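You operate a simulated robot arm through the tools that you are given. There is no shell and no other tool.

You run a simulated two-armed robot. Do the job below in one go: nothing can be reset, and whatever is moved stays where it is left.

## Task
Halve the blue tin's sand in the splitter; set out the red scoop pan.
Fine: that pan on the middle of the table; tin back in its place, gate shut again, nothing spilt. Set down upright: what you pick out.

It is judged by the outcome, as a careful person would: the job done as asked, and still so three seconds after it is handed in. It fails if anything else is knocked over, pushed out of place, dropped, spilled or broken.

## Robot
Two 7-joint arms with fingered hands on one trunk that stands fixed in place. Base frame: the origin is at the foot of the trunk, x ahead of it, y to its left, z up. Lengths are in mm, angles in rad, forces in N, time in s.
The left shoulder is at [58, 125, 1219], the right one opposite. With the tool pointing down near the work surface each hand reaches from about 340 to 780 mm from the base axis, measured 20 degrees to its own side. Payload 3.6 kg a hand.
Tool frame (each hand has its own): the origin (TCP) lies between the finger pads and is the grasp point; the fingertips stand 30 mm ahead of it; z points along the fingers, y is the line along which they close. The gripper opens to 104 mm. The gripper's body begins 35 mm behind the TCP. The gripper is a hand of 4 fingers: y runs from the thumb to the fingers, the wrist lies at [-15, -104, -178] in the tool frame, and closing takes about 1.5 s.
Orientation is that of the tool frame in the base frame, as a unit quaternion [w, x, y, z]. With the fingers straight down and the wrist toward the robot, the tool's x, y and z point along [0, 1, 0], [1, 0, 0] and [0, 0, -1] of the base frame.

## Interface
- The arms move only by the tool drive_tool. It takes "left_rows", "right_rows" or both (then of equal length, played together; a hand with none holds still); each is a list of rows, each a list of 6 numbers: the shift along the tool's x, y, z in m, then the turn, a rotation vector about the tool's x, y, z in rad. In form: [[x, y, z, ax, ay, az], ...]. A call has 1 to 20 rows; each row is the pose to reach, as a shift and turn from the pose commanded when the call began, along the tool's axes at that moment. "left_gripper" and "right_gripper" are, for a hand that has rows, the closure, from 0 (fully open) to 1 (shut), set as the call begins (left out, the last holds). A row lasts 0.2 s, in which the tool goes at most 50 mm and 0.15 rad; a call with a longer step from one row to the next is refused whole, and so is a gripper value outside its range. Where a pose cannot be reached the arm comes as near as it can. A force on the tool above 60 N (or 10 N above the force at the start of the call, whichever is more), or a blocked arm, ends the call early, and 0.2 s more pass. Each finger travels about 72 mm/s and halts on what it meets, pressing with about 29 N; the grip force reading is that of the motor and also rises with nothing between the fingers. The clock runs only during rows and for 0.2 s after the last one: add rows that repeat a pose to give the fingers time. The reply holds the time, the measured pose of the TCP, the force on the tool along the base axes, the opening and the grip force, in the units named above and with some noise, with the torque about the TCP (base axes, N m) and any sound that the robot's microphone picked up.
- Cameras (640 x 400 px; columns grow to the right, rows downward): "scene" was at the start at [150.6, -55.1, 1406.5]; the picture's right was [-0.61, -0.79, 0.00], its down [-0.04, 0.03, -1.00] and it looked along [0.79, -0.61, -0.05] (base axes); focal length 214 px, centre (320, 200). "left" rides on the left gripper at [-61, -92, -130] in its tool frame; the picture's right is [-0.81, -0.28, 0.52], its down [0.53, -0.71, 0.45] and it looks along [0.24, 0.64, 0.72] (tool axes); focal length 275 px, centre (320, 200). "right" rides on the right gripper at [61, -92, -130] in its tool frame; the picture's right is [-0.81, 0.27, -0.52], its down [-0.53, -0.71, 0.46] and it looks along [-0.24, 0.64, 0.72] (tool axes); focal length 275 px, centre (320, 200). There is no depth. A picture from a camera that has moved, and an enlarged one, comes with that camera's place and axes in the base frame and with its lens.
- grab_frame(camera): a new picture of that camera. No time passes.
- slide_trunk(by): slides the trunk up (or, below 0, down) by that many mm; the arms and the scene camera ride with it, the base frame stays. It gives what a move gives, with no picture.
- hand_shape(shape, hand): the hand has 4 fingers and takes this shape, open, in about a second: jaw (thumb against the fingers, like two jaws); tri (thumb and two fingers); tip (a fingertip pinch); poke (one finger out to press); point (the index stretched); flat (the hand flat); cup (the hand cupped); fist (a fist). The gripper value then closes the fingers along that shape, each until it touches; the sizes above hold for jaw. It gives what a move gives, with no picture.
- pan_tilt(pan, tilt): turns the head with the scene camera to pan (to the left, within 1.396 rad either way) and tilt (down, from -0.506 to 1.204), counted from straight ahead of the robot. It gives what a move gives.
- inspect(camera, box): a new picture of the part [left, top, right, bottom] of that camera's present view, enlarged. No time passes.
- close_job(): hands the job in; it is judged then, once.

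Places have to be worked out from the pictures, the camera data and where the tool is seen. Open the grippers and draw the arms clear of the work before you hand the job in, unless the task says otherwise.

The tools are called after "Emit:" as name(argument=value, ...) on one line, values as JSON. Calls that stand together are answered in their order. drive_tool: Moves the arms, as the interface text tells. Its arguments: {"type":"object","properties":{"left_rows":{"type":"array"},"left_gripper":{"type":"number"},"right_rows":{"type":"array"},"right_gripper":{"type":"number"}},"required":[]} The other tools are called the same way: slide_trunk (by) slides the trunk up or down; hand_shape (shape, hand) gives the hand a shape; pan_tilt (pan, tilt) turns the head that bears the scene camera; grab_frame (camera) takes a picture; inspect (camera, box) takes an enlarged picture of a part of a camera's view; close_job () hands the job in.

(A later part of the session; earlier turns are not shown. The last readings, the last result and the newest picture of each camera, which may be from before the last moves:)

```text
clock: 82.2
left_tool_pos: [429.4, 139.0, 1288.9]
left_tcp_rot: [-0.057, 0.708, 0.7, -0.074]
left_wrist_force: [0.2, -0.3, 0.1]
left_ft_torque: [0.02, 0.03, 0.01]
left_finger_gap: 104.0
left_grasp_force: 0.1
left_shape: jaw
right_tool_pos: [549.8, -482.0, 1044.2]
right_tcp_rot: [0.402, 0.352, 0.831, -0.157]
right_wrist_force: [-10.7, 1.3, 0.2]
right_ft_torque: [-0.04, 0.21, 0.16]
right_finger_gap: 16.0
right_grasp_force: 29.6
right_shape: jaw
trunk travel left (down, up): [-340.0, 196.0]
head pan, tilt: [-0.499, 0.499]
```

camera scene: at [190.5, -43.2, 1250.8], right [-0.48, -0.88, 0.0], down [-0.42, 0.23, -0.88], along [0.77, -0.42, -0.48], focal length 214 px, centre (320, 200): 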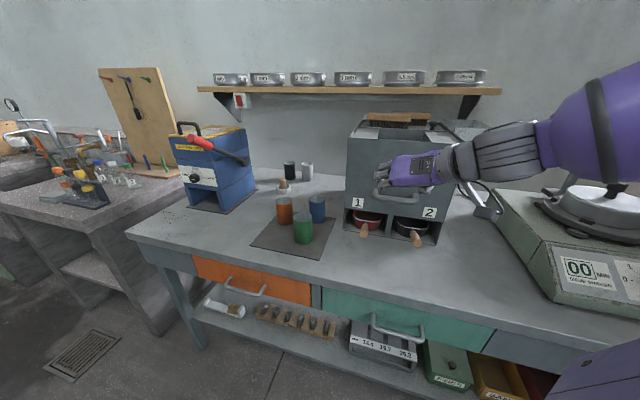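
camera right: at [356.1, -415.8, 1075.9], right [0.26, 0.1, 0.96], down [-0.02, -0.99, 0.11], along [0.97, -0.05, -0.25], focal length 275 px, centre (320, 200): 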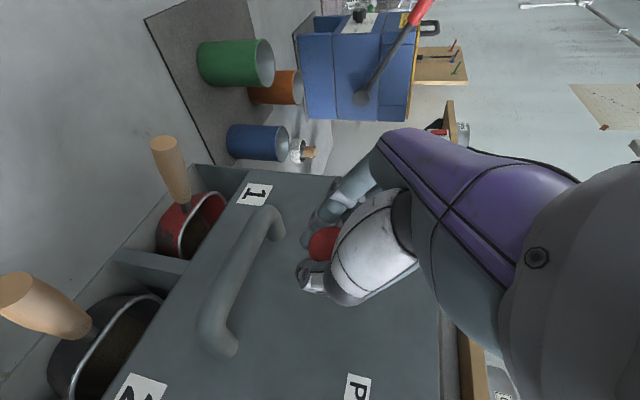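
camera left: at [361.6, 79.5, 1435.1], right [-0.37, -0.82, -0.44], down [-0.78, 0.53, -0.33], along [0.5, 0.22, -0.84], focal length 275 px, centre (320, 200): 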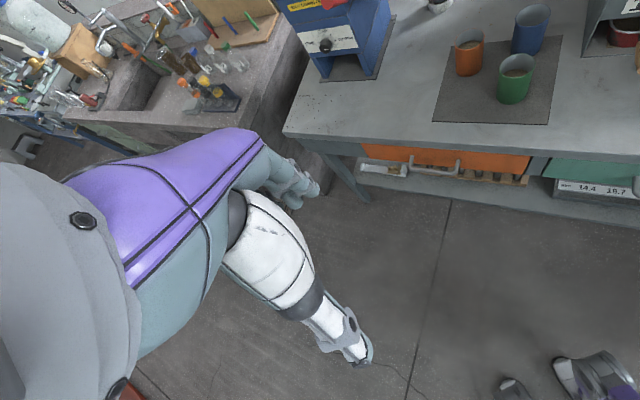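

An 8 N push-back confirms the gate is shut. I open the fingers here and then withdraw straight back along the normal.

Emit:
drive_tool(right_rows=[[0, 0, 0, 0, 0, 0], [0, 0, 0, 0, 0, 0], [0, 0, 0, 0, 0, 0], [0, 0, 0, 0, 0, 0], [0, 0, 0, 0, 0, 0], [0, 0, 0, 0, 0, 0]], right_gripper=0.2)

Emit:
drive_tool(right_rows=[[0.0126, 0, -0.0155, 0, 0, 0], [0.0253, 0, -0.031, 0, 0, 0], [0.0442, 0, -0.0543, 0, 0, 0], [0.0632, 0, -0.0776, 0, 0, 0]])

Emit:
grab_frame(camera="right")

Emit:
grab_frame(camera="scene")

```text
clock: 83.6
left_tool_pos: [428.6, 140.0, 1288.5]
left_tcp_rot: [-0.057, 0.708, 0.7, -0.074]
left_wrist_force: [-0.5, -0.6, 1.1]
left_ft_torque: [0.02, -0.02, -0.01]
left_finger_gap: 104.0
left_grasp_force: 0.2
left_shape: jaw
right_tool_pos: [550.7, -480.2, 1044.4]
right_tcp_rot: [0.402, 0.351, 0.831, -0.158]
right_wrist_force: [-0.5, -0.2, -0.3]
right_ft_torque: [0.04, 0.01, 0.03]
right_finger_gap: 83.0
right_grasp_force: 0.0
right_shape: jaw
trunk travel left (down, up): [-340.0, 196.0]
head pan, tilt: [-0.499, 0.499]
```

```text
clock: 84.6
left_tool_pos: [428.2, 139.4, 1288.5]
left_tcp_rot: [-0.057, 0.708, 0.7, -0.074]
left_wrist_force: [-0.3, -0.5, 0.1]
left_ft_torque: [0.01, 0.0, 0.02]
left_finger_gap: 104.1
left_grasp_force: 0.2
left_shape: jaw
right_tool_pos: [479.7, -409.5, 1045.6]
right_tcp_rot: [0.402, 0.352, 0.83, -0.158]
right_wrist_force: [0.2, -0.4, 0.1]
right_ft_torque: [0.03, 0.0, -0.01]
right_finger_gap: 83.2
right_grasp_force: 0.0
right_shape: jaw
trunk travel left (down, up): [-340.0, 196.0]
head pan, tilt: [-0.499, 0.499]
```

```text
taken
camera right: at [315.3, -373.8, 1078.0], right [0.25, 0.11, 0.96], down [-0.02, -0.99, 0.11], along [0.97, -0.05, -0.25], focal length 275 px, centre (320, 200)
```

right: 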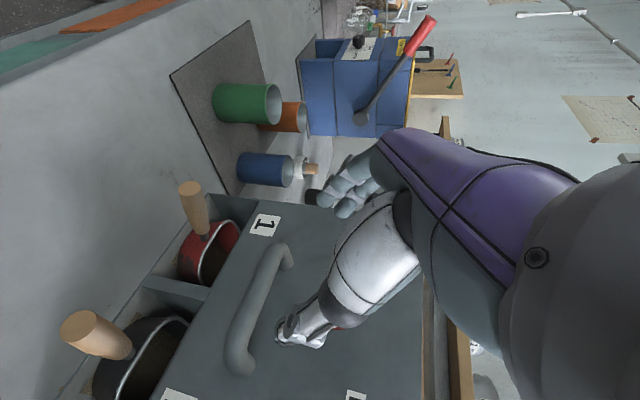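

```text
taken
camera scene: at [191.0, -42.7, 1250.7], right [-0.48, -0.88, 0.0], down [-0.42, 0.23, -0.88], along [0.77, -0.42, -0.48], focal length 214 px, centre (320, 200)
```

scene: 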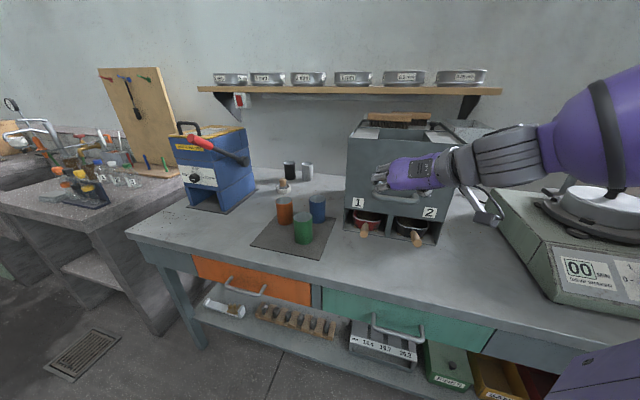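

The gate is shut and the hand is clear. I raise the trunk to look down into the hopper and over the whole table.

Emit:
slide_trunk(by=110)

Emit:
pan_tilt(pan=-0.8, tilt=0.6)

Emit:
grab_frame(camera="scene")

Emit:
grab_frame(camera="right")

```text
clock: 86.0
left_tool_pos: [429.6, 138.3, 1397.9]
left_tcp_rot: [-0.058, 0.707, 0.701, -0.075]
left_wrist_force: [-0.2, -0.9, -0.8]
left_ft_torque: [0.02, 0.0, 0.02]
left_finger_gap: 103.8
left_grasp_force: 0.1
left_shape: jaw
right_tool_pos: [480.8, -409.2, 1153.6]
right_tcp_rot: [0.401, 0.352, 0.831, -0.157]
right_wrist_force: [-0.1, -0.8, 0.1]
right_ft_torque: [0.0, 0.0, -0.01]
right_finger_gap: 82.9
right_grasp_force: 0.1
right_shape: jaw
trunk travel left (down, up): [-450.0, 86.0]
head pan, tilt: [-0.499, 0.499]
```

```text
clock: 86.8
left_tool_pos: [428.7, 140.3, 1398.8]
left_tcp_rot: [-0.057, 0.708, 0.7, -0.073]
left_wrist_force: [0.4, -0.2, -0.3]
left_ft_torque: [0.02, 0.02, 0.02]
left_finger_gap: 103.8
left_grasp_force: 0.0
left_shape: jaw
right_tool_pos: [480.5, -410.1, 1152.7]
right_tcp_rot: [0.403, 0.351, 0.83, -0.158]
right_wrist_force: [-0.4, 0.4, -0.1]
right_ft_torque: [0.02, 0.0, 0.0]
right_finger_gap: 83.1
right_grasp_force: 0.1
right_shape: jaw
trunk travel left (down, up): [-450.0, 86.0]
head pan, tilt: [-0.799, 0.6]
```

```text
taken
camera scene: at [139.2, -62.6, 1357.9], right [-0.72, -0.7, 0.0], down [-0.39, 0.4, -0.83], along [0.58, -0.59, -0.56], focal length 214 px, centre (320, 200)
```

scene: 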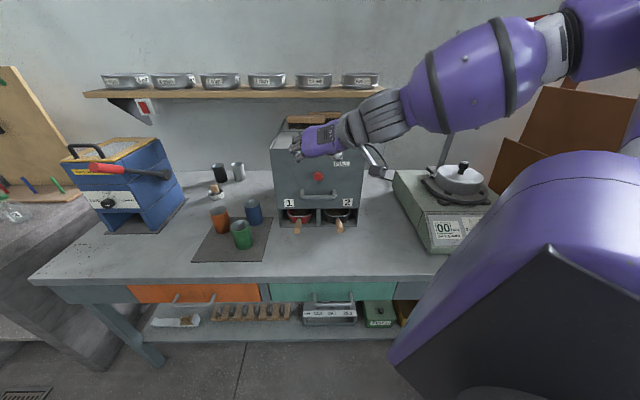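

```text
taken
camera right: at [315.9, -374.3, 1186.1], right [0.26, 0.1, 0.96], down [-0.02, -0.99, 0.11], along [0.97, -0.05, -0.25], focal length 275 px, centre (320, 200)
```

right: 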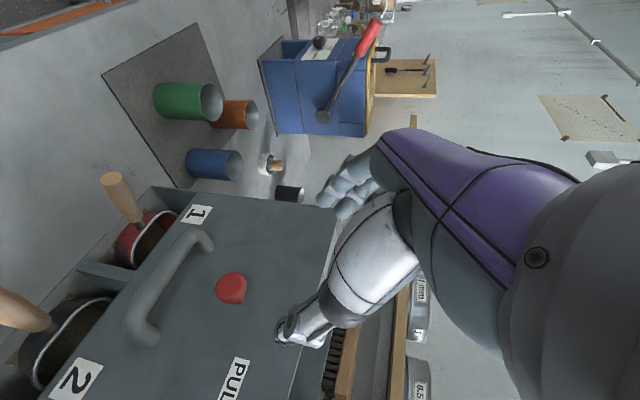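

The table's front edge, drawers and the splitter suggest the table is about 1.8 m wide, with its middle near u≈0–15 in front of the splitter. I turn the right hand so its camera can look down into the hopper, backing off while rolling.

Emit:
drive_tool(right_rows=[[0.003, 0, -0.016, 0, 0, 0], [0.006, 0, -0.032, 0, 0, 0], [0.012, 0, -0.063, -0.0046, 0.0517, 0.1579], [0.012, 0, -0.063, -0.0087, 0.0972, 0.2972], [0.012, 0, -0.063, -0.013, 0.1459, 0.4457], [0.012, 0, -0.063, -0.0174, 0.1945, 0.5943], [0.012, 0, -0.063, -0.0217, 0.2431, 0.7429], [0.012, 0, -0.063, -0.0261, 0.2917, 0.8915], [0.012, 0, -0.063, -0.0304, 0.3403, 1.04], [0.012, 0, -0.063, -0.0348, 0.3889, 1.1886], [0.012, 0, -0.063, -0.0391, 0.4376, 1.3372], [0.012, 0, -0.063, -0.0435, 0.4862, 1.4858], [0.012, 0, -0.063, -0.0478, 0.5348, 1.6344], [0.012, 0, -0.063, -0.0522, 0.5834, 1.7829], [0.012, 0, -0.063, -0.0565, 0.632, 1.9315], [0.012, 0, -0.063, -0.0609, 0.6806, 2.0801], [0.012, 0, -0.063, -0.0652, 0.7293, 2.2287], [0.012, 0, -0.063, -0.0696, 0.7779, 2.3772], [0.012, 0, -0.063, -0.0739, 0.8265, 2.5258]])

Emit:
grab_frame(camera="right")

Emit:
grab_frame(camera="scene")

```text
refused: row 3 steps farther than a row can; nothing moved
```

```text
taken
camera right: at [315.9, -374.3, 1186.1], right [0.26, 0.1, 0.96], down [-0.02, -0.99, 0.11], along [0.97, -0.05, -0.25], focal length 275 px, centre (320, 200)
```

right: 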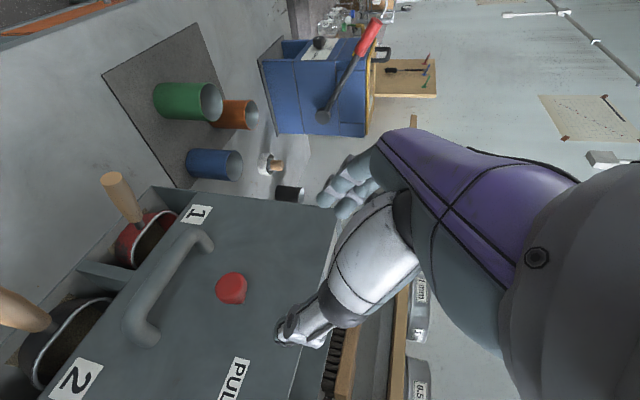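

```text
taken
camera scene: at [139.2, -62.6, 1357.9], right [-0.72, -0.7, 0.0], down [-0.39, 0.4, -0.83], along [0.58, -0.59, -0.56], focal length 214 px, centre (320, 200)
```

scene: 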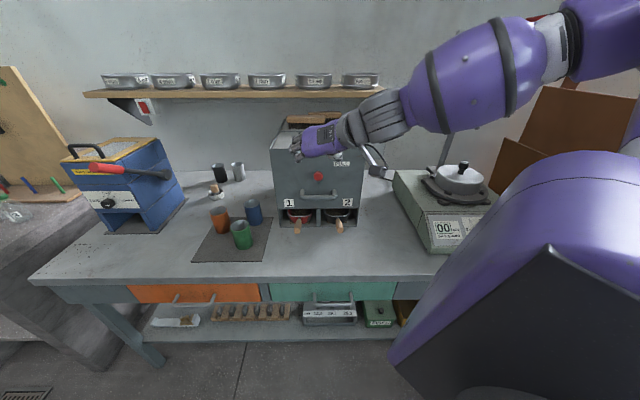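

The call was refused because one row turned too far. I repeat it with even steps of at most 0.148 rad.

Emit:
drive_tool(right_rows=[[0.004, 0, -0.021, -0.0041, 0.0459, 0.1403], [0.008, 0, -0.042, -0.0082, 0.0918, 0.2806], [0.012, 0, -0.063, -0.0123, 0.1378, 0.421], [0.012, 0, -0.063, -0.0164, 0.1837, 0.5613], [0.012, 0, -0.063, -0.0205, 0.2296, 0.7016], [0.012, 0, -0.063, -0.0246, 0.2755, 0.8419], [0.012, 0, -0.063, -0.0287, 0.3214, 0.9823], [0.012, 0, -0.063, -0.0328, 0.3673, 1.1226], [0.012, 0, -0.063, -0.037, 0.4133, 1.2629], [0.012, 0, -0.063, -0.0411, 0.4592, 1.4032], [0.012, 0, -0.063, -0.0452, 0.5051, 1.5436], [0.012, 0, -0.063, -0.0493, 0.551, 1.6839], [0.012, 0, -0.063, -0.0534, 0.5969, 1.8242], [0.012, 0, -0.063, -0.0575, 0.6428, 1.9645], [0.012, 0, -0.063, -0.0616, 0.6888, 2.1048], [0.012, 0, -0.063, -0.0657, 0.7347, 2.2452], [0.012, 0, -0.063, -0.0698, 0.7806, 2.3855], [0.012, 0, -0.063, -0.0739, 0.8265, 2.5258]])

Emit:
grab_frame(camera="right")

Emit:
grab_frame(camera="scene")

```text
clock: 90.6
left_tool_pos: [429.6, 140.5, 1397.7]
left_tcp_rot: [-0.058, 0.708, 0.7, -0.075]
left_wrist_force: [-0.4, 0.0, 0.4]
left_ft_torque: [0.02, 0.0, 0.0]
left_finger_gap: 103.9
left_grasp_force: 0.2
left_shape: jaw
right_tool_pos: [440.5, -369.3, 1184.1]
right_tcp_rot: [0.0, 0.887, -0.001, 0.462]
right_wrist_force: [0.7, -0.3, -0.5]
right_ft_torque: [0.01, 0.03, 0.0]
right_finger_gap: 82.9
right_grasp_force: 0.0
right_shape: jaw
right hand out of reach, approached as far as the arm can: row 9, 10, 11, 12, 13, 14, 15, 16
trunk travel left (down, up): [-450.0, 86.0]
head pan, tilt: [-0.799, 0.6]
```

```text
taken
camera right: at [368.9, -276.9, 1309.0], right [-0.89, -0.27, -0.37], down [0.07, 0.71, -0.7], along [0.45, -0.64, -0.62], focal length 275 px, centre (320, 200)
```

right: 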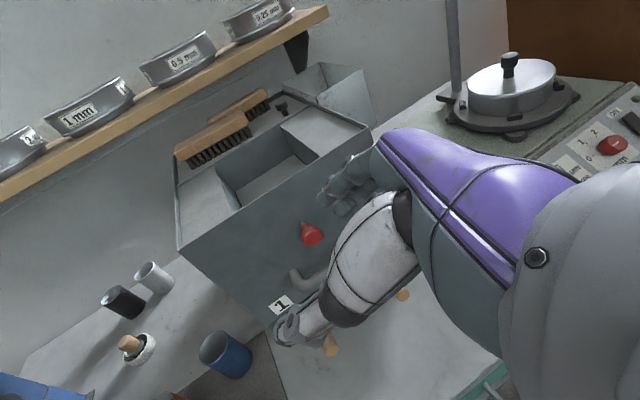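

```text
taken
camera scene: at [139.5, -62.7, 1357.9], right [-0.72, -0.7, 0.0], down [-0.39, 0.41, -0.82], along [0.57, -0.59, -0.57], focal length 214 px, centre (320, 200)
```

scene: 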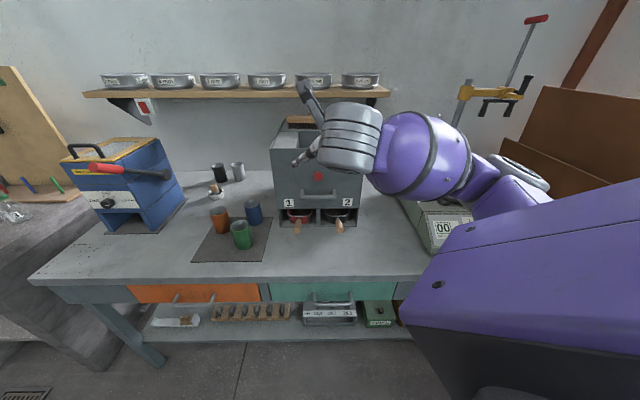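

I enlarge the wrist view to inspect the hopper floor and the gate knob.

Emit:
inspect(camera="right", box=[160, 80, 380, 260])

Emit:
inspect(camera="right", box=[400, 150, 640, 400])

```text
2.22 times, centred on (270, 170) of right
camera zoom: at [368.9, -276.9, 1309.0], right [-0.89, -0.27, -0.37], down [0.07, 0.71, -0.7], along [0.45, -0.64, -0.62], focal length 612 px, centre (431, 267)
```

zoom: 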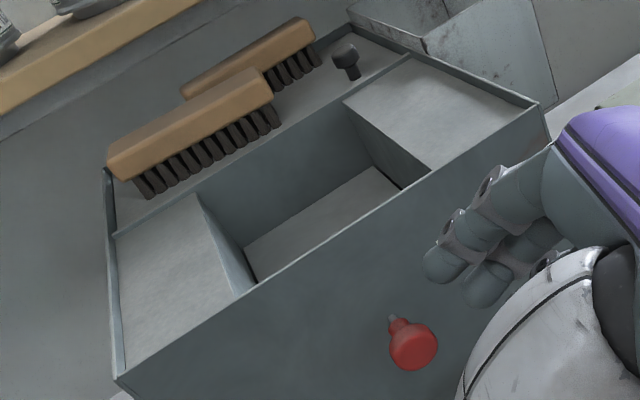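

```text
1.60 times, centred on (520, 275) of right
camera zoom: at [368.9, -276.9, 1309.0], right [-0.89, -0.27, -0.37], down [0.07, 0.71, -0.7], along [0.45, -0.64, -0.62], focal length 440 px, centre (0, 80)
```

zoom: 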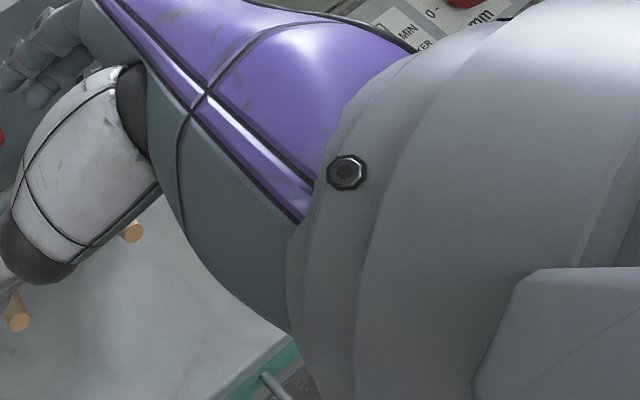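

The hopper is empty and the gate plate closed, with the knob fully in. Before moving the pan, I yaw the hand to the right so its camera can see the right end of the table.

Emit:
drive_tool(right_rows=[[0, 0, 0, -0.1092, 0, 0.0765], [0, 0, 0, -0.2183, 0, 0.153], [0, 0, 0, -0.3275, 0, 0.2295], [0, 0, 0, -0.4367, 0, 0.306], [0, 0, 0, -0.5458, 0, 0.3825], [0, 0, 0, -0.655, 0, 0.459]])

Emit:
grab_frame(camera="right")

Emit:
pan_tilt(pan=-1.2, tilt=0.5)

Emit:
grab_frame(camera="scene")

```text
clock: 92.0
left_tool_pos: [431.6, 142.0, 1397.6]
left_tcp_rot: [-0.059, 0.708, 0.7, -0.075]
left_wrist_force: [0.1, 1.2, 0.1]
left_ft_torque: [0.02, 0.05, -0.03]
left_finger_gap: 104.1
left_grasp_force: 0.1
left_shape: jaw
right_tool_pos: [442.4, -368.0, 1182.8]
right_tcp_rot: [0.182, 0.816, -0.347, 0.426]
right_wrist_force: [0.2, -0.1, -0.5]
right_ft_torque: [-0.04, 0.02, -0.01]
right_finger_gap: 83.1
right_grasp_force: 0.1
right_shape: jaw
right hand out of reach, approached as far as the arm can: row 1, 2, 3
trunk travel left (down, up): [-450.0, 86.0]
head pan, tilt: [-0.799, 0.6]
```

```text
taken
camera right: at [458.0, -252.4, 1308.5], right [-0.81, 0.45, -0.37], down [0.56, 0.45, -0.7], along [-0.15, -0.78, -0.61], focal length 275 px, centre (320, 200)
```

right: 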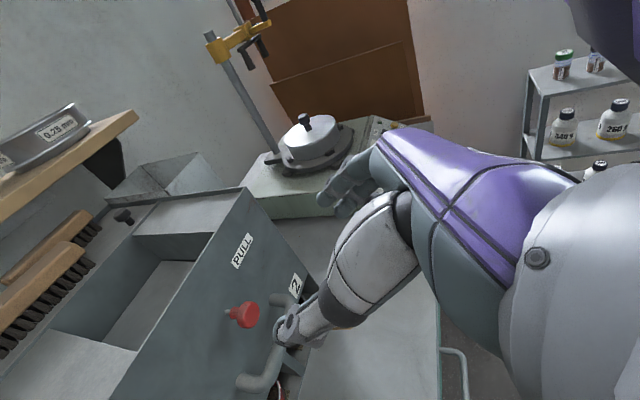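

```text
clock: 92.9
left_tool_pos: [430.1, 139.3, 1397.9]
left_tcp_rot: [-0.058, 0.708, 0.7, -0.074]
left_wrist_force: [1.2, -0.5, -0.3]
left_ft_torque: [-0.01, -0.01, 0.01]
left_finger_gap: 104.0
left_grasp_force: 0.1
left_shape: jaw
right_tool_pos: [440.1, -370.5, 1181.9]
right_tcp_rot: [0.18, 0.817, -0.345, 0.425]
right_wrist_force: [0.4, -0.1, -0.2]
right_ft_torque: [-0.01, 0.01, 0.0]
right_finger_gap: 83.1
right_grasp_force: 0.1
right_shape: jaw
trunk travel left (down, up): [-450.0, 86.0]
head pan, tilt: [-1.201, 0.499]
```

```text
taken
camera scene: at [110.9, -84.0, 1367.0], right [-0.93, -0.36, 0.0], down [-0.17, 0.45, -0.88], along [0.32, -0.82, -0.48], focal length 214 px, centre (320, 200)
```

scene: 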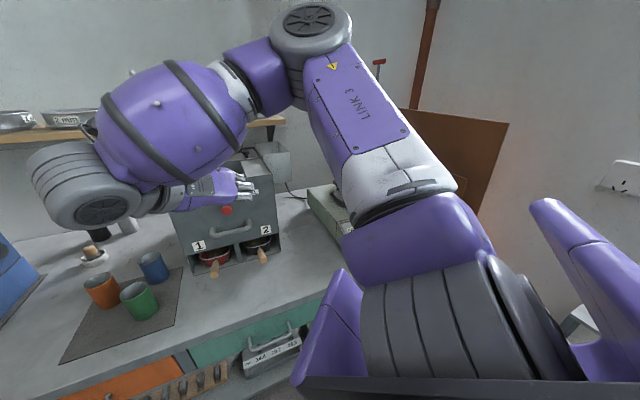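

I enlarge parts of this view to find where the table ends on the right.

Emit:
inspect(camera="right", box=[230, 80, 480, 240])

Emit:
inspect(camera="scene", box=[290, 160, 480, 300])

```text
2.50 times, centred on (355, 160) of right
camera zoom: at [456.0, -254.1, 1308.6], right [-0.82, 0.45, -0.37], down [0.56, 0.45, -0.7], along [-0.15, -0.77, -0.62], focal length 688 px, centre (232, 300)
```

zoom: 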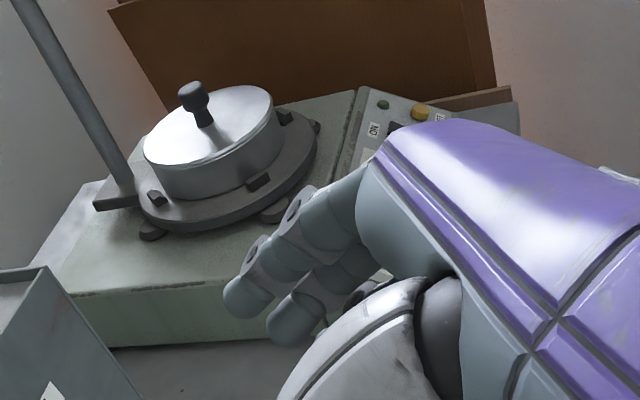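

```text
2.86 times, centred on (385, 230) of scene
camera zoom: at [110.9, -84.0, 1367.0], right [-0.93, -0.36, 0.0], down [-0.17, 0.45, -0.88], along [0.32, -0.82, -0.48], focal length 613 px, centre (134, 114)
```

zoom: 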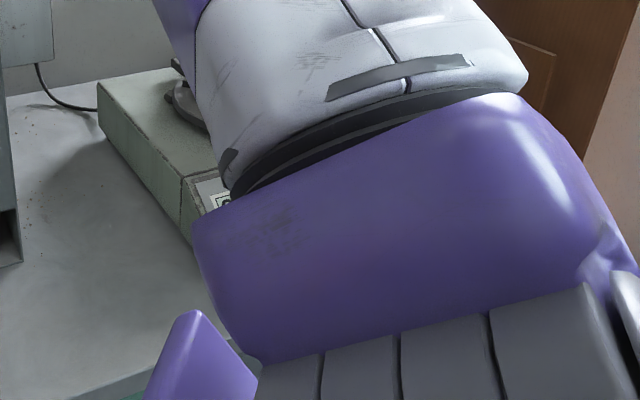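

The shaker reaches to about u=-550 near the front edge, so the table's middle lies roughly at u between 15 and 140, in front of the splitter. The handle of the red pan runs from (565,-391,869) back to (628,-455,846). I lower the trunk and turn the hand back toward a top-down grip for the handle.

Emit:
slide_trunk(by=-100)

Emit:
drive_tool(right_rows=[[0, 0, 0, 0.1092, 0, -0.0765], [0, 0, 0, 0.2183, 0, -0.153], [0, 0, 0, 0.3275, 0, -0.2295], [0, 0, 0, 0.4367, 0, -0.306], [0, 0, 0, 0.5458, 0, -0.3825], [0, 0, 0, 0.655, 0, -0.459]])

Emit:
drive_tool(right_rows=[[0, 0, 0, 0.0041, -0.0459, -0.1403], [0, 0, 0, 0.0082, -0.0918, -0.2806], [0, 0, 0, 0.0123, -0.1378, -0.421], [0, 0, 0, 0.0164, -0.1837, -0.5613], [0, 0, 0, 0.0205, -0.2296, -0.7016], [0, 0, 0, 0.0246, -0.2755, -0.8419], [0, 0, 0, 0.0287, -0.3214, -0.9823], [0, 0, 0, 0.0328, -0.3673, -1.1226], [0, 0, 0, 0.037, -0.4133, -1.2629], [0, 0, 0, 0.0411, -0.4592, -1.4032], [0, 0, 0, 0.0452, -0.5051, -1.5436], [0, 0, 0, 0.0493, -0.551, -1.6839], [0, 0, 0, 0.0534, -0.5969, -1.8242], [0, 0, 0, 0.0575, -0.6428, -1.9645], [0, 0, 0, 0.0616, -0.6888, -2.1048], [0, 0, 0, 0.0657, -0.7347, -2.2452], [0, 0, 0, 0.0698, -0.7806, -2.3855], [0, 0, 0, 0.0739, -0.8265, -2.5258]])

Emit:
pan_tilt(pan=-0.6, tilt=0.6)

Emit:
grab_frame(camera="scene")

```text
clock: 94.2
left_tool_pos: [428.8, 139.0, 1298.0]
left_tcp_rot: [-0.057, 0.708, 0.7, -0.074]
left_wrist_force: [-1.3, 0.5, 0.5]
left_ft_torque: [0.0, -0.01, 0.0]
left_finger_gap: 104.1
left_grasp_force: 0.1
left_shape: jaw
right_tool_pos: [446.3, -369.6, 1058.5]
right_tcp_rot: [0.192, 0.831, -0.339, 0.397]
right_wrist_force: [0.5, -0.4, 0.1]
right_ft_torque: [-0.04, 0.0, 0.01]
right_finger_gap: 83.4
right_grasp_force: 0.1
right_shape: jaw
trunk travel left (down, up): [-350.0, 186.0]
head pan, tilt: [-1.201, 0.499]
```

```text
clock: 95.6
left_tool_pos: [428.9, 139.1, 1299.6]
left_tcp_rot: [-0.057, 0.708, 0.7, -0.073]
left_wrist_force: [-1.0, -0.7, 0.3]
left_ft_torque: [-0.04, 0.04, -0.03]
left_finger_gap: 104.0
left_grasp_force: 0.1
left_shape: jaw
right_tool_pos: [454.4, -371.9, 1060.0]
right_tcp_rot: [-0.001, 0.902, 0.0, 0.431]
right_wrist_force: [-0.3, -0.3, 0.0]
right_ft_torque: [-0.01, -0.04, -0.02]
right_finger_gap: 83.0
right_grasp_force: 0.1
right_shape: jaw
right hand out of reach, approached as far as the arm can: row 1, 2, 6
trunk travel left (down, up): [-350.0, 186.0]
head pan, tilt: [-1.201, 0.499]
```

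```text
clock: 99.4
left_tool_pos: [430.4, 140.9, 1298.3]
left_tcp_rot: [-0.058, 0.708, 0.7, -0.074]
left_wrist_force: [-0.2, 0.0, -0.3]
left_ft_torque: [-0.01, 0.0, -0.02]
left_finger_gap: 103.8
left_grasp_force: 0.1
left_shape: jaw
right_tool_pos: [454.2, -370.6, 1060.1]
right_tcp_rot: [0.373, 0.344, 0.845, -0.169]
right_wrist_force: [0.6, -0.4, -0.8]
right_ft_torque: [0.0, 0.03, -0.03]
right_finger_gap: 83.4
right_grasp_force: 0.0
right_shape: jaw
right hand out of reach, approached as far as the arm can: row 1, 2, 3, 4, 5, 6, 7, 8, 9, 10
trunk travel left (down, up): [-350.0, 186.0]
head pan, tilt: [-1.201, 0.499]
```

```text
clock: 100.4
left_tool_pos: [428.3, 139.0, 1298.9]
left_tcp_rot: [-0.057, 0.708, 0.7, -0.073]
left_wrist_force: [0.1, 0.2, 0.3]
left_ft_torque: [-0.01, 0.02, -0.02]
left_finger_gap: 104.3
left_grasp_force: 0.1
left_shape: jaw
right_tool_pos: [453.0, -372.7, 1059.4]
right_tcp_rot: [0.373, 0.346, 0.844, -0.169]
right_wrist_force: [0.2, -0.2, -0.1]
right_ft_torque: [0.03, 0.0, -0.01]
right_finger_gap: 83.0
right_grasp_force: 0.0
right_shape: jaw
trunk travel left (down, up): [-350.0, 186.0]
head pan, tilt: [-0.6, 0.6]
```

```text
taken
camera scene: at [182.1, -49.4, 1251.3], right [-0.57, -0.82, 0.0], down [-0.47, 0.32, -0.83], along [0.68, -0.47, -0.56], focal length 214 px, centre (320, 200)
```

scene: 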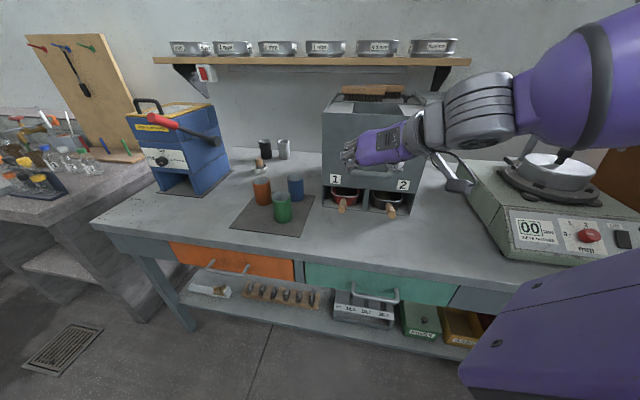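

The hand is back in the thumb-right orientation. I now tilt it to 70° down and move above the red pan's handle, TCP about (577,-403,950), fingers open to about 62 mm.

Emit:
drive_tool(right_rows=[[0.0015, 0.0138, 0.0305, -0.0051, 0.0989, 0.0023], [0.0031, 0.0276, 0.061, -0.0102, 0.1978, 0.0045], [0.0046, 0.0415, 0.0915, -0.0152, 0.2968, 0.0068], [0.0062, 0.0553, 0.122, -0.0203, 0.3957, 0.009], [0.0077, 0.0691, 0.1525, -0.0254, 0.4946, 0.0113]], right_gripper=0.4)

Emit:
grab_frame(camera="right")

Emit:
inspect(camera="scene", box=[280, 80, 440, 240])

```text
clock: 101.6
left_tool_pos: [429.1, 140.4, 1299.1]
left_tcp_rot: [-0.058, 0.708, 0.7, -0.073]
left_wrist_force: [-0.4, -0.6, 0.4]
left_ft_torque: [0.01, 0.01, 0.0]
left_finger_gap: 104.0
left_grasp_force: 0.0
left_shape: jaw
right_tool_pos: [578.4, -403.6, 950.6]
right_tcp_rot: [0.159, 0.375, 0.911, -0.068]
right_wrist_force: [0.1, 0.0, -0.3]
right_ft_torque: [0.0, 0.02, 0.02]
right_finger_gap: 62.8
right_grasp_force: 0.1
right_shape: jaw
trunk travel left (down, up): [-350.0, 186.0]
head pan, tilt: [-0.6, 0.6]
```

```text
taken
camera right: at [441.2, -395.6, 1051.8], right [0.61, -0.22, 0.76], down [-0.04, -0.97, -0.24], along [0.79, 0.12, -0.6], focal length 275 px, centre (320, 200)
```

right: 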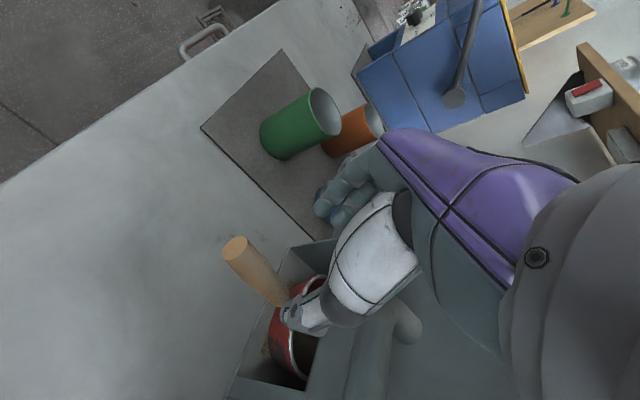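

```text
2.50 times, centred on (360, 160) of scene
camera zoom: at [183.3, -49.3, 1251.1], right [-0.56, -0.83, 0.0], down [-0.47, 0.32, -0.82], along [0.68, -0.47, -0.57], focal length 536 px, centre (220, 300)
```

zoom: 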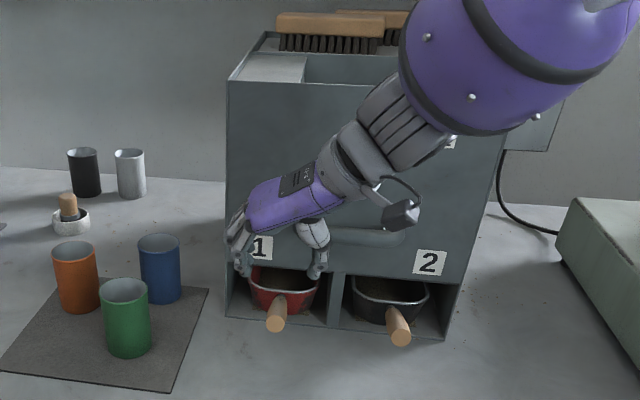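

The handle end is confirmed at (564,-391,869), in line with the hand. I lower the open fingers around the handle to TCP z≈855.

Emit:
drive_tool(right_rows=[[0.0081, 0, 0.0225, 0, 0, 0], [0.0163, 0, 0.045, 0, 0, 0], [0.0244, -0.0005, 0.0675, 0, 0, 0], [0.0326, -0.001, 0.09, 0, 0, 0]])

Emit:
grab_frame(camera="right")

Emit:
inspect(camera="scene", box=[280, 100, 420, 240])

```text
clock: 102.6
left_tool_pos: [429.4, 139.6, 1297.9]
left_tcp_rot: [-0.057, 0.707, 0.701, -0.074]
left_wrist_force: [-0.1, 0.2, -0.1]
left_ft_torque: [0.02, -0.03, 0.04]
left_finger_gap: 103.8
left_grasp_force: 0.1
left_shape: jaw
right_tool_pos: [576.1, -403.5, 853.8]
right_tcp_rot: [0.16, 0.377, 0.91, -0.066]
right_wrist_force: [-0.1, 0.7, -0.5]
right_ft_torque: [-0.02, -0.01, 0.01]
right_finger_gap: 62.7
right_grasp_force: 0.0
right_shape: jaw
trunk travel left (down, up): [-350.0, 186.0]
head pan, tilt: [-0.6, 0.6]
```

```text
taken
camera right: at [439.9, -395.8, 955.2], right [0.61, -0.22, 0.76], down [-0.04, -0.97, -0.24], along [0.79, 0.12, -0.6], focal length 275 px, centre (320, 200)
```

right: 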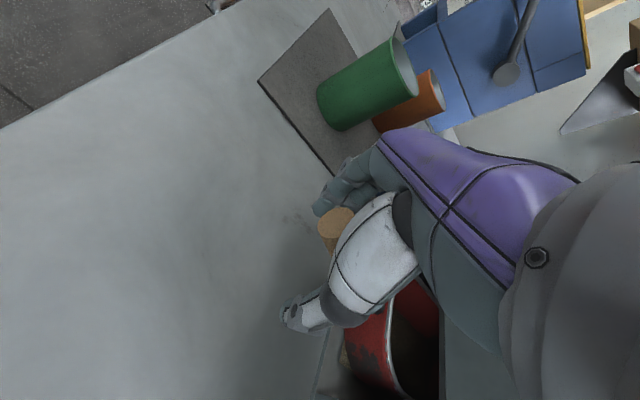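

```text
2.86 times, centred on (350, 170) of scene
camera zoom: at [182.2, -49.5, 1251.3], right [-0.57, -0.82, 0.0], down [-0.47, 0.32, -0.82], along [0.68, -0.47, -0.57], focal length 613 px, centre (234, 286)
```

zoom: 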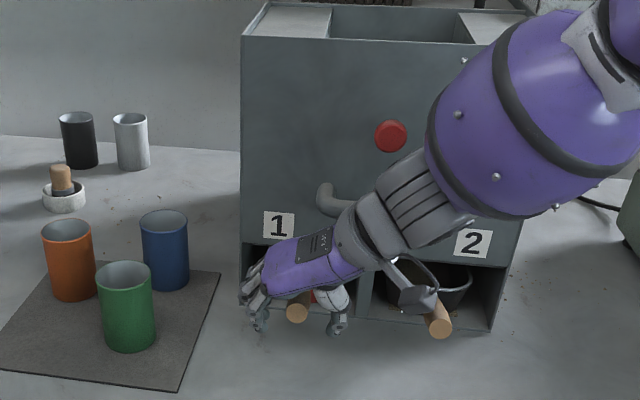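

The handle lies between the fingers and the thumb. I close the hand on it.

Emit:
drive_tool(right_rows=[[0, 0, 0, 0, 0, 0], [0, 0, 0, 0, 0, 0], [0, 0, 0, 0, 0, 0], [0, 0, 0, 0, 0, 0], [0, 0, 0, 0, 0, 0], [0, 0, 0, 0, 0, 0], [0, 0, 0, 0, 0, 0]], right_gripper=1.0)

Emit:
grab_frame(camera="right")

Emit:
inspect(camera="scene", box=[280, 150, 400, 240])

```text
clock: 104.2
left_tool_pos: [429.4, 140.1, 1298.5]
left_tcp_rot: [-0.058, 0.708, 0.7, -0.073]
left_wrist_force: [-0.3, 0.0, -1.1]
left_ft_torque: [0.0, 0.02, 0.0]
left_finger_gap: 103.8
left_grasp_force: 0.1
left_shape: jaw
right_tool_pos: [575.6, -404.6, 852.6]
right_tcp_rot: [0.161, 0.377, 0.91, -0.068]
right_wrist_force: [1.1, 0.8, 0.4]
right_ft_torque: [0.05, -0.05, 0.09]
right_finger_gap: 0.0
right_grasp_force: 29.1
right_shape: jaw
trunk travel left (down, up): [-350.0, 186.0]
head pan, tilt: [-0.6, 0.6]
```

```text
taken
camera right: at [439.8, -395.7, 955.3], right [0.61, -0.22, 0.76], down [-0.04, -0.97, -0.24], along [0.79, 0.12, -0.6], focal length 275 px, centre (320, 200)
```

right: 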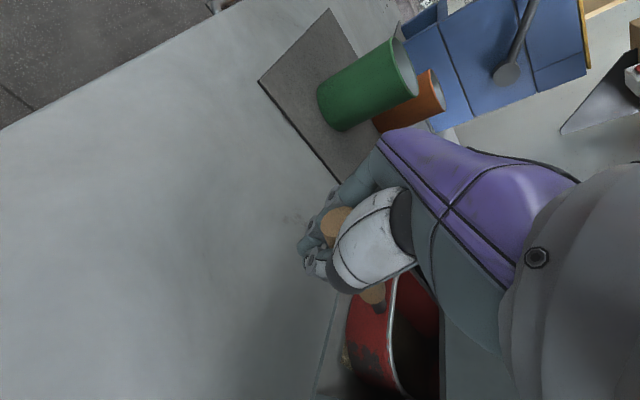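

```text
4.44 times, centred on (340, 195) of scene
camera zoom: at [182.3, -49.3, 1251.3], right [-0.57, -0.82, 0.0], down [-0.47, 0.32, -0.83], along [0.68, -0.47, -0.56], focal length 953 px, centre (231, 222)
```

zoom: 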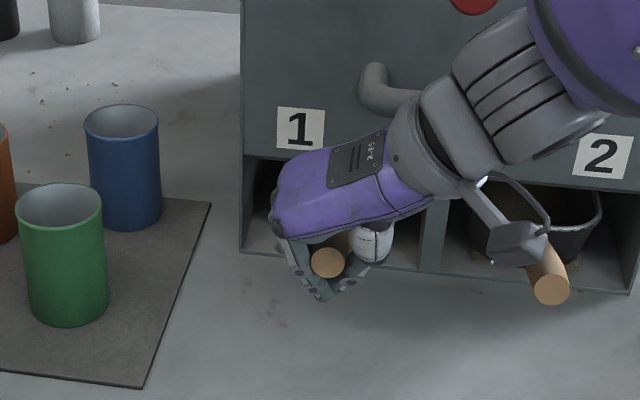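

The fingers closed completely under the handle, caging it rather than clamping it. I reopen, raise the hand about 10 mm so the pads meet the handle itself, and close again.

Emit:
drive_tool(right_rows=[[0, 0, 0, 0, 0, 0], [0, 0, 0, 0, 0, 0], [0, 0, 0, 0, 0, 0], [0, 0, 0, 0, 0, 0], [0, 0, 0, 0, 0, 0]], right_gripper=0.4)

Emit:
drive_tool(right_rows=[[-0.0036, 0, -0.0099, 0, 0, 0], [-0.0036, 0, -0.0099, 0, 0, 0]])

Emit:
drive_tool(right_rows=[[0, 0, 0, 0, 0, 0], [0, 0, 0, 0, 0, 0], [0, 0, 0, 0, 0, 0], [0, 0, 0, 0, 0, 0], [0, 0, 0, 0, 0, 0], [0, 0, 0, 0, 0, 0]], right_gripper=1.0)

Emit:
grab_frame(camera="right")

Emit:
inspect(camera="scene", box=[280, 150, 400, 240])

```text
clock: 105.4
left_tool_pos: [430.1, 139.4, 1298.9]
left_tcp_rot: [-0.057, 0.709, 0.7, -0.072]
left_wrist_force: [-0.5, 0.1, -0.2]
left_ft_torque: [0.03, 0.0, 0.0]
left_finger_gap: 103.9
left_grasp_force: 0.1
left_shape: jaw
right_tool_pos: [575.9, -403.8, 851.9]
right_tcp_rot: [0.16, 0.376, 0.91, -0.067]
right_wrist_force: [-0.5, -0.8, 0.0]
right_ft_torque: [-0.01, -0.01, 0.01]
right_finger_gap: 62.1
right_grasp_force: 0.0
right_shape: jaw
trunk travel left (down, up): [-350.0, 186.0]
head pan, tilt: [-0.6, 0.6]
```

```text
clock: 106.0
left_tool_pos: [429.2, 140.2, 1297.2]
left_tcp_rot: [-0.056, 0.708, 0.7, -0.074]
left_wrist_force: [0.4, -0.8, 1.1]
left_ft_torque: [0.06, -0.03, 0.02]
left_finger_gap: 103.8
left_grasp_force: 0.1
left_shape: jaw
right_tool_pos: [575.8, -403.1, 864.0]
right_tcp_rot: [0.16, 0.376, 0.91, -0.067]
right_wrist_force: [-0.6, 0.4, -0.5]
right_ft_torque: [0.03, -0.01, 0.05]
right_finger_gap: 62.3
right_grasp_force: 0.0
right_shape: jaw
trunk travel left (down, up): [-350.0, 186.0]
head pan, tilt: [-0.6, 0.6]
```

```text
clock: 107.4
left_tool_pos: [429.0, 139.0, 1298.0]
left_tcp_rot: [-0.058, 0.709, 0.699, -0.073]
left_wrist_force: [0.3, -0.6, 0.2]
left_ft_torque: [-0.02, 0.03, 0.01]
left_finger_gap: 103.5
left_grasp_force: 0.1
left_shape: jaw
right_tool_pos: [575.5, -403.4, 864.1]
right_tcp_rot: [0.16, 0.376, 0.91, -0.068]
right_wrist_force: [0.1, 0.2, -0.5]
right_ft_torque: [0.03, -0.06, 0.14]
right_finger_gap: 12.0
right_grasp_force: 28.4
right_shape: jaw
trunk travel left (down, up): [-350.0, 186.0]
head pan, tilt: [-0.6, 0.6]
```

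```text
taken
camera right: at [439.2, -395.5, 966.5], right [0.61, -0.22, 0.76], down [-0.04, -0.97, -0.24], along [0.79, 0.12, -0.6], focal length 275 px, centre (320, 200)
```

right: 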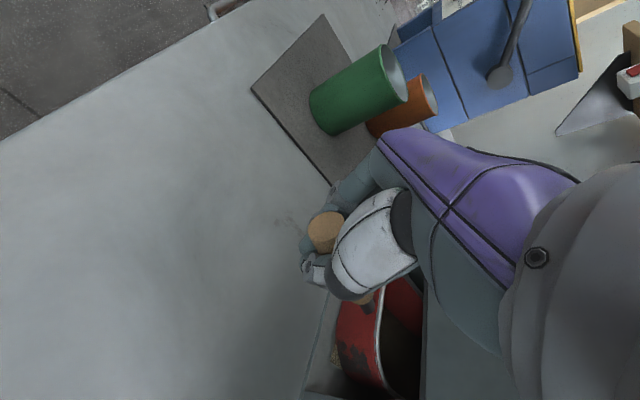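

```text
4.44 times, centred on (340, 195) of scene
camera zoom: at [182.4, -49.3, 1251.2], right [-0.57, -0.82, 0.0], down [-0.47, 0.32, -0.82], along [0.68, -0.47, -0.57], focal length 953 px, centre (231, 222)
```

zoom: 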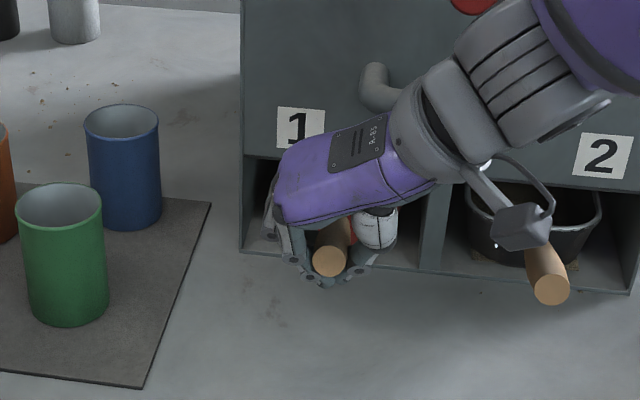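

Now the pads clamp the handle (12 mm, 28 N). I draw the pan straight out along the splitter normal, 40 mm first, without lifting.

Emit:
drive_tool(right_rows=[[0.0047, 0, -0.0017, 0, 0, 0], [0.0094, 0, -0.0034, 0, 0, 0], [0.0141, 0, -0.0051, 0, 0, 0], [0.0188, 0, -0.0068, 0, 0, 0], [0.0235, 0, -0.0085, 0, 0, 0], [0.0282, 0, -0.0102, 0, 0, 0], [0.0329, 0, -0.0119, 0, 0, 0], [0.0376, 0, -0.0136, 0, 0, 0]])

Emit:
grab_frame(camera="right")

Emit:
inspect(camera="scene", box=[280, 150, 420, 250])

```text
clock: 109.2
left_tool_pos: [428.9, 138.5, 1297.8]
left_tcp_rot: [-0.058, 0.708, 0.7, -0.074]
left_wrist_force: [0.6, 0.8, 0.6]
left_ft_torque: [0.0, -0.01, 0.0]
left_finger_gap: 103.7
left_grasp_force: 0.1
left_shape: jaw
right_tool_pos: [548.1, -376.1, 864.4]
right_tcp_rot: [0.161, 0.376, 0.91, -0.067]
right_wrist_force: [0.7, 0.3, 0.7]
right_ft_torque: [0.01, -0.02, 0.01]
right_finger_gap: 12.1
right_grasp_force: 29.4
right_shape: jaw
trunk travel left (down, up): [-350.0, 186.0]
head pan, tilt: [-0.6, 0.6]
```

```text
taken
camera right: at [410.7, -367.2, 967.4], right [0.61, -0.22, 0.76], down [-0.04, -0.97, -0.24], along [0.79, 0.12, -0.6], focal length 275 px, centre (320, 200)
```

right: 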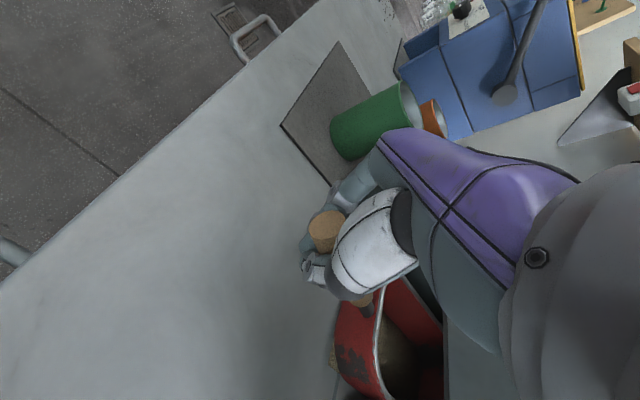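

```text
4.00 times, centred on (350, 200) of scene
camera zoom: at [182.3, -49.4, 1251.3], right [-0.57, -0.82, 0.0], down [-0.47, 0.32, -0.82], along [0.68, -0.47, -0.57], focal length 858 px, centre (200, 200)
```

zoom: 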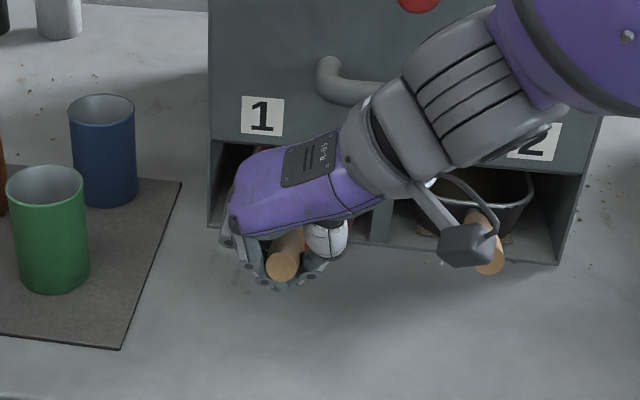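

The pan slides out with the hand and shows sand inside. I pull another 50 mm.

Emit:
drive_tool(right_rows=[[0.0059, 0, -0.0021, 0, 0, 0], [0.0118, 0, -0.0043, 0, 0, 0], [0.0176, 0, -0.0064, 0, 0, 0], [0.0235, 0, -0.0085, 0, 0, 0], [0.0294, 0, -0.0106, 0, 0, 0], [0.0353, 0, -0.0128, 0, 0, 0], [0.0412, 0, -0.0149, 0, 0, 0], [0.047, 0, -0.017, 0, 0, 0]])

Emit:
grab_frame(camera="right")

Emit:
inspect(camera="scene", box=[280, 150, 420, 250])

```text
clock: 111.0
left_tool_pos: [428.1, 139.9, 1299.0]
left_tcp_rot: [-0.057, 0.709, 0.7, -0.073]
left_wrist_force: [0.7, 0.5, -0.1]
left_ft_torque: [-0.01, -0.03, 0.06]
left_finger_gap: 104.0
left_grasp_force: 0.1
left_shape: jaw
right_tool_pos: [511.9, -340.7, 865.2]
right_tcp_rot: [0.16, 0.377, 0.91, -0.067]
right_wrist_force: [0.4, -0.7, -0.1]
right_ft_torque: [0.03, 0.01, 0.0]
right_finger_gap: 11.8
right_grasp_force: 29.0
right_shape: jaw
trunk travel left (down, up): [-350.0, 186.0]
head pan, tilt: [-0.6, 0.6]
```

```text
taken
camera right: at [375.2, -332.2, 966.6], right [0.61, -0.22, 0.76], down [-0.04, -0.97, -0.24], along [0.79, 0.12, -0.6], focal length 275 px, centre (320, 200)
```

right: 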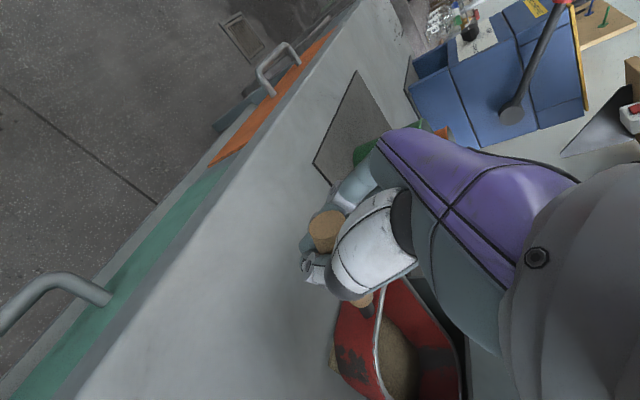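

```text
4.00 times, centred on (350, 200) of scene
camera zoom: at [182.3, -49.4, 1251.3], right [-0.57, -0.82, 0.0], down [-0.47, 0.32, -0.82], along [0.68, -0.47, -0.57], focal length 858 px, centre (200, 200)
```

zoom: 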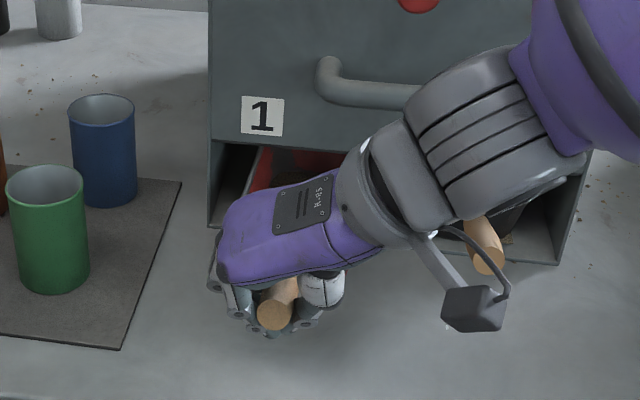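

Pulled 90 mm without trouble. I continue another 45 mm and check whether the pan's far end has left the bay.

Emit:
drive_tool(right_rows=[[0.0053, 0, -0.0019, 0, 0, 0], [0.0106, 0, -0.0038, 0, 0, 0], [0.0159, 0, -0.0057, 0, 0, 0], [0.0212, 0, -0.0077, 0, 0, 0], [0.0265, 0, -0.0096, 0, 0, 0], [0.0318, 0, -0.0115, 0, 0, 0], [0.0371, 0, -0.0134, 0, 0, 0], [0.0423, 0, -0.0153, 0, 0, 0]])

Emit:
grab_frame(camera="right")

Emit:
inspect(camera="scene", box=[280, 150, 420, 250])

```text
clock: 112.8
left_tool_pos: [429.1, 138.9, 1298.3]
left_tcp_rot: [-0.057, 0.708, 0.7, -0.073]
left_wrist_force: [-0.4, -0.4, -0.1]
left_ft_torque: [0.03, -0.02, -0.03]
left_finger_gap: 103.9
left_grasp_force: 0.0
left_shape: jaw
right_tool_pos: [480.0, -308.8, 864.4]
right_tcp_rot: [0.16, 0.377, 0.91, -0.067]
right_wrist_force: [1.2, -0.8, 0.0]
right_ft_torque: [0.03, -0.01, 0.01]
right_finger_gap: 12.0
right_grasp_force: 28.9
right_shape: jaw
trunk travel left (down, up): [-350.0, 186.0]
head pan, tilt: [-0.6, 0.6]
```

```text
taken
camera right: at [343.1, -300.2, 967.2], right [0.61, -0.22, 0.76], down [-0.04, -0.97, -0.24], along [0.79, 0.12, -0.6], focal length 275 px, centre (320, 200)
```

right: 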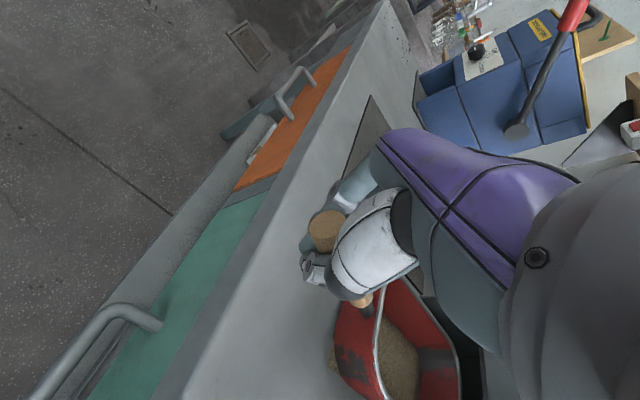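

```text
4.00 times, centred on (350, 200) of scene
camera zoom: at [182.3, -49.4, 1251.3], right [-0.57, -0.82, 0.0], down [-0.47, 0.32, -0.83], along [0.68, -0.47, -0.56], focal length 858 px, centre (200, 200)
```

zoom: 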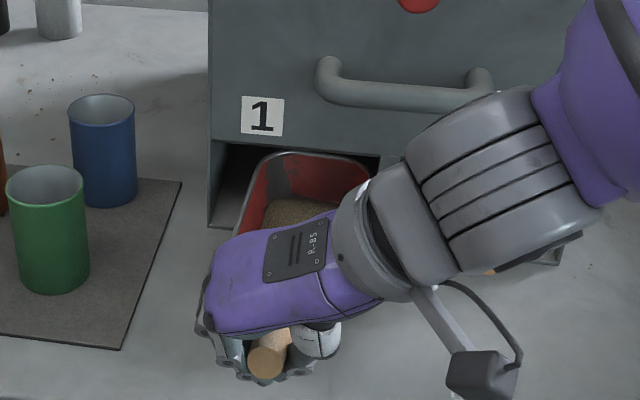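

The far rim is now visible at v≈802, so the pan body is about 180 mm long and needs about 60 mm more to clear the splitter. I pull it out the rest of the way, slowly.

Emit:
drive_tool(right_rows=[[0.0056, 0, -0.002, 0, 0, 0], [0.0113, 0, -0.0041, 0, 0, 0], [0.0169, 0, -0.0061, 0, 0, 0], [0.0226, 0, -0.0082, 0, 0, 0], [0.0282, 0, -0.0102, 0, 0, 0], [0.0339, 0, -0.0123, 0, 0, 0], [0.0395, 0, -0.0143, 0, 0, 0], [0.0452, 0, -0.0163, 0, 0, 0], [0.0508, 0, -0.0184, 0, 0, 0], [0.0565, 0, -0.0204, 0, 0, 0]])

Emit:
grab_frame(camera="right")

Emit:
inspect(camera="scene", box=[270, 140, 430, 280])

```text
clock: 115.0
left_tool_pos: [429.9, 139.4, 1299.1]
left_tcp_rot: [-0.057, 0.708, 0.7, -0.074]
left_wrist_force: [0.3, -0.2, 0.2]
left_ft_torque: [-0.01, 0.02, 0.0]
left_finger_gap: 104.1
left_grasp_force: 0.0
left_shape: jaw
right_tool_pos: [439.6, -265.4, 864.9]
right_tcp_rot: [0.16, 0.377, 0.91, -0.067]
right_wrist_force: [0.4, 0.3, -0.1]
right_ft_torque: [0.0, 0.01, 0.03]
right_finger_gap: 11.9
right_grasp_force: 29.0
right_shape: jaw
trunk travel left (down, up): [-350.0, 186.0]
head pan, tilt: [-0.6, 0.6]
```

```text
taken
camera right: at [301.7, -257.8, 967.1], right [0.61, -0.22, 0.76], down [-0.04, -0.97, -0.25], along [0.79, 0.12, -0.6], focal length 275 px, centre (320, 200)
```

right: 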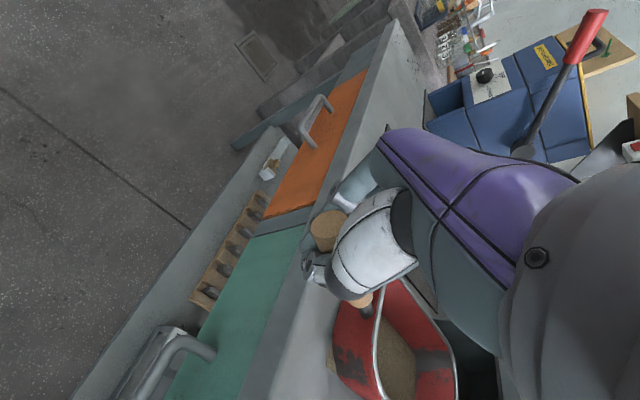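

```text
2.86 times, centred on (350, 210) of scene
camera zoom: at [182.3, -49.4, 1251.3], right [-0.57, -0.82, 0.0], down [-0.47, 0.32, -0.82], along [0.68, -0.47, -0.57], focal length 613 px, centre (234, 171)
```

zoom: 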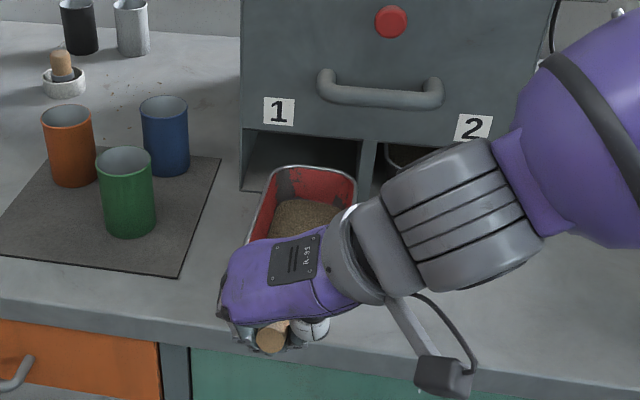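

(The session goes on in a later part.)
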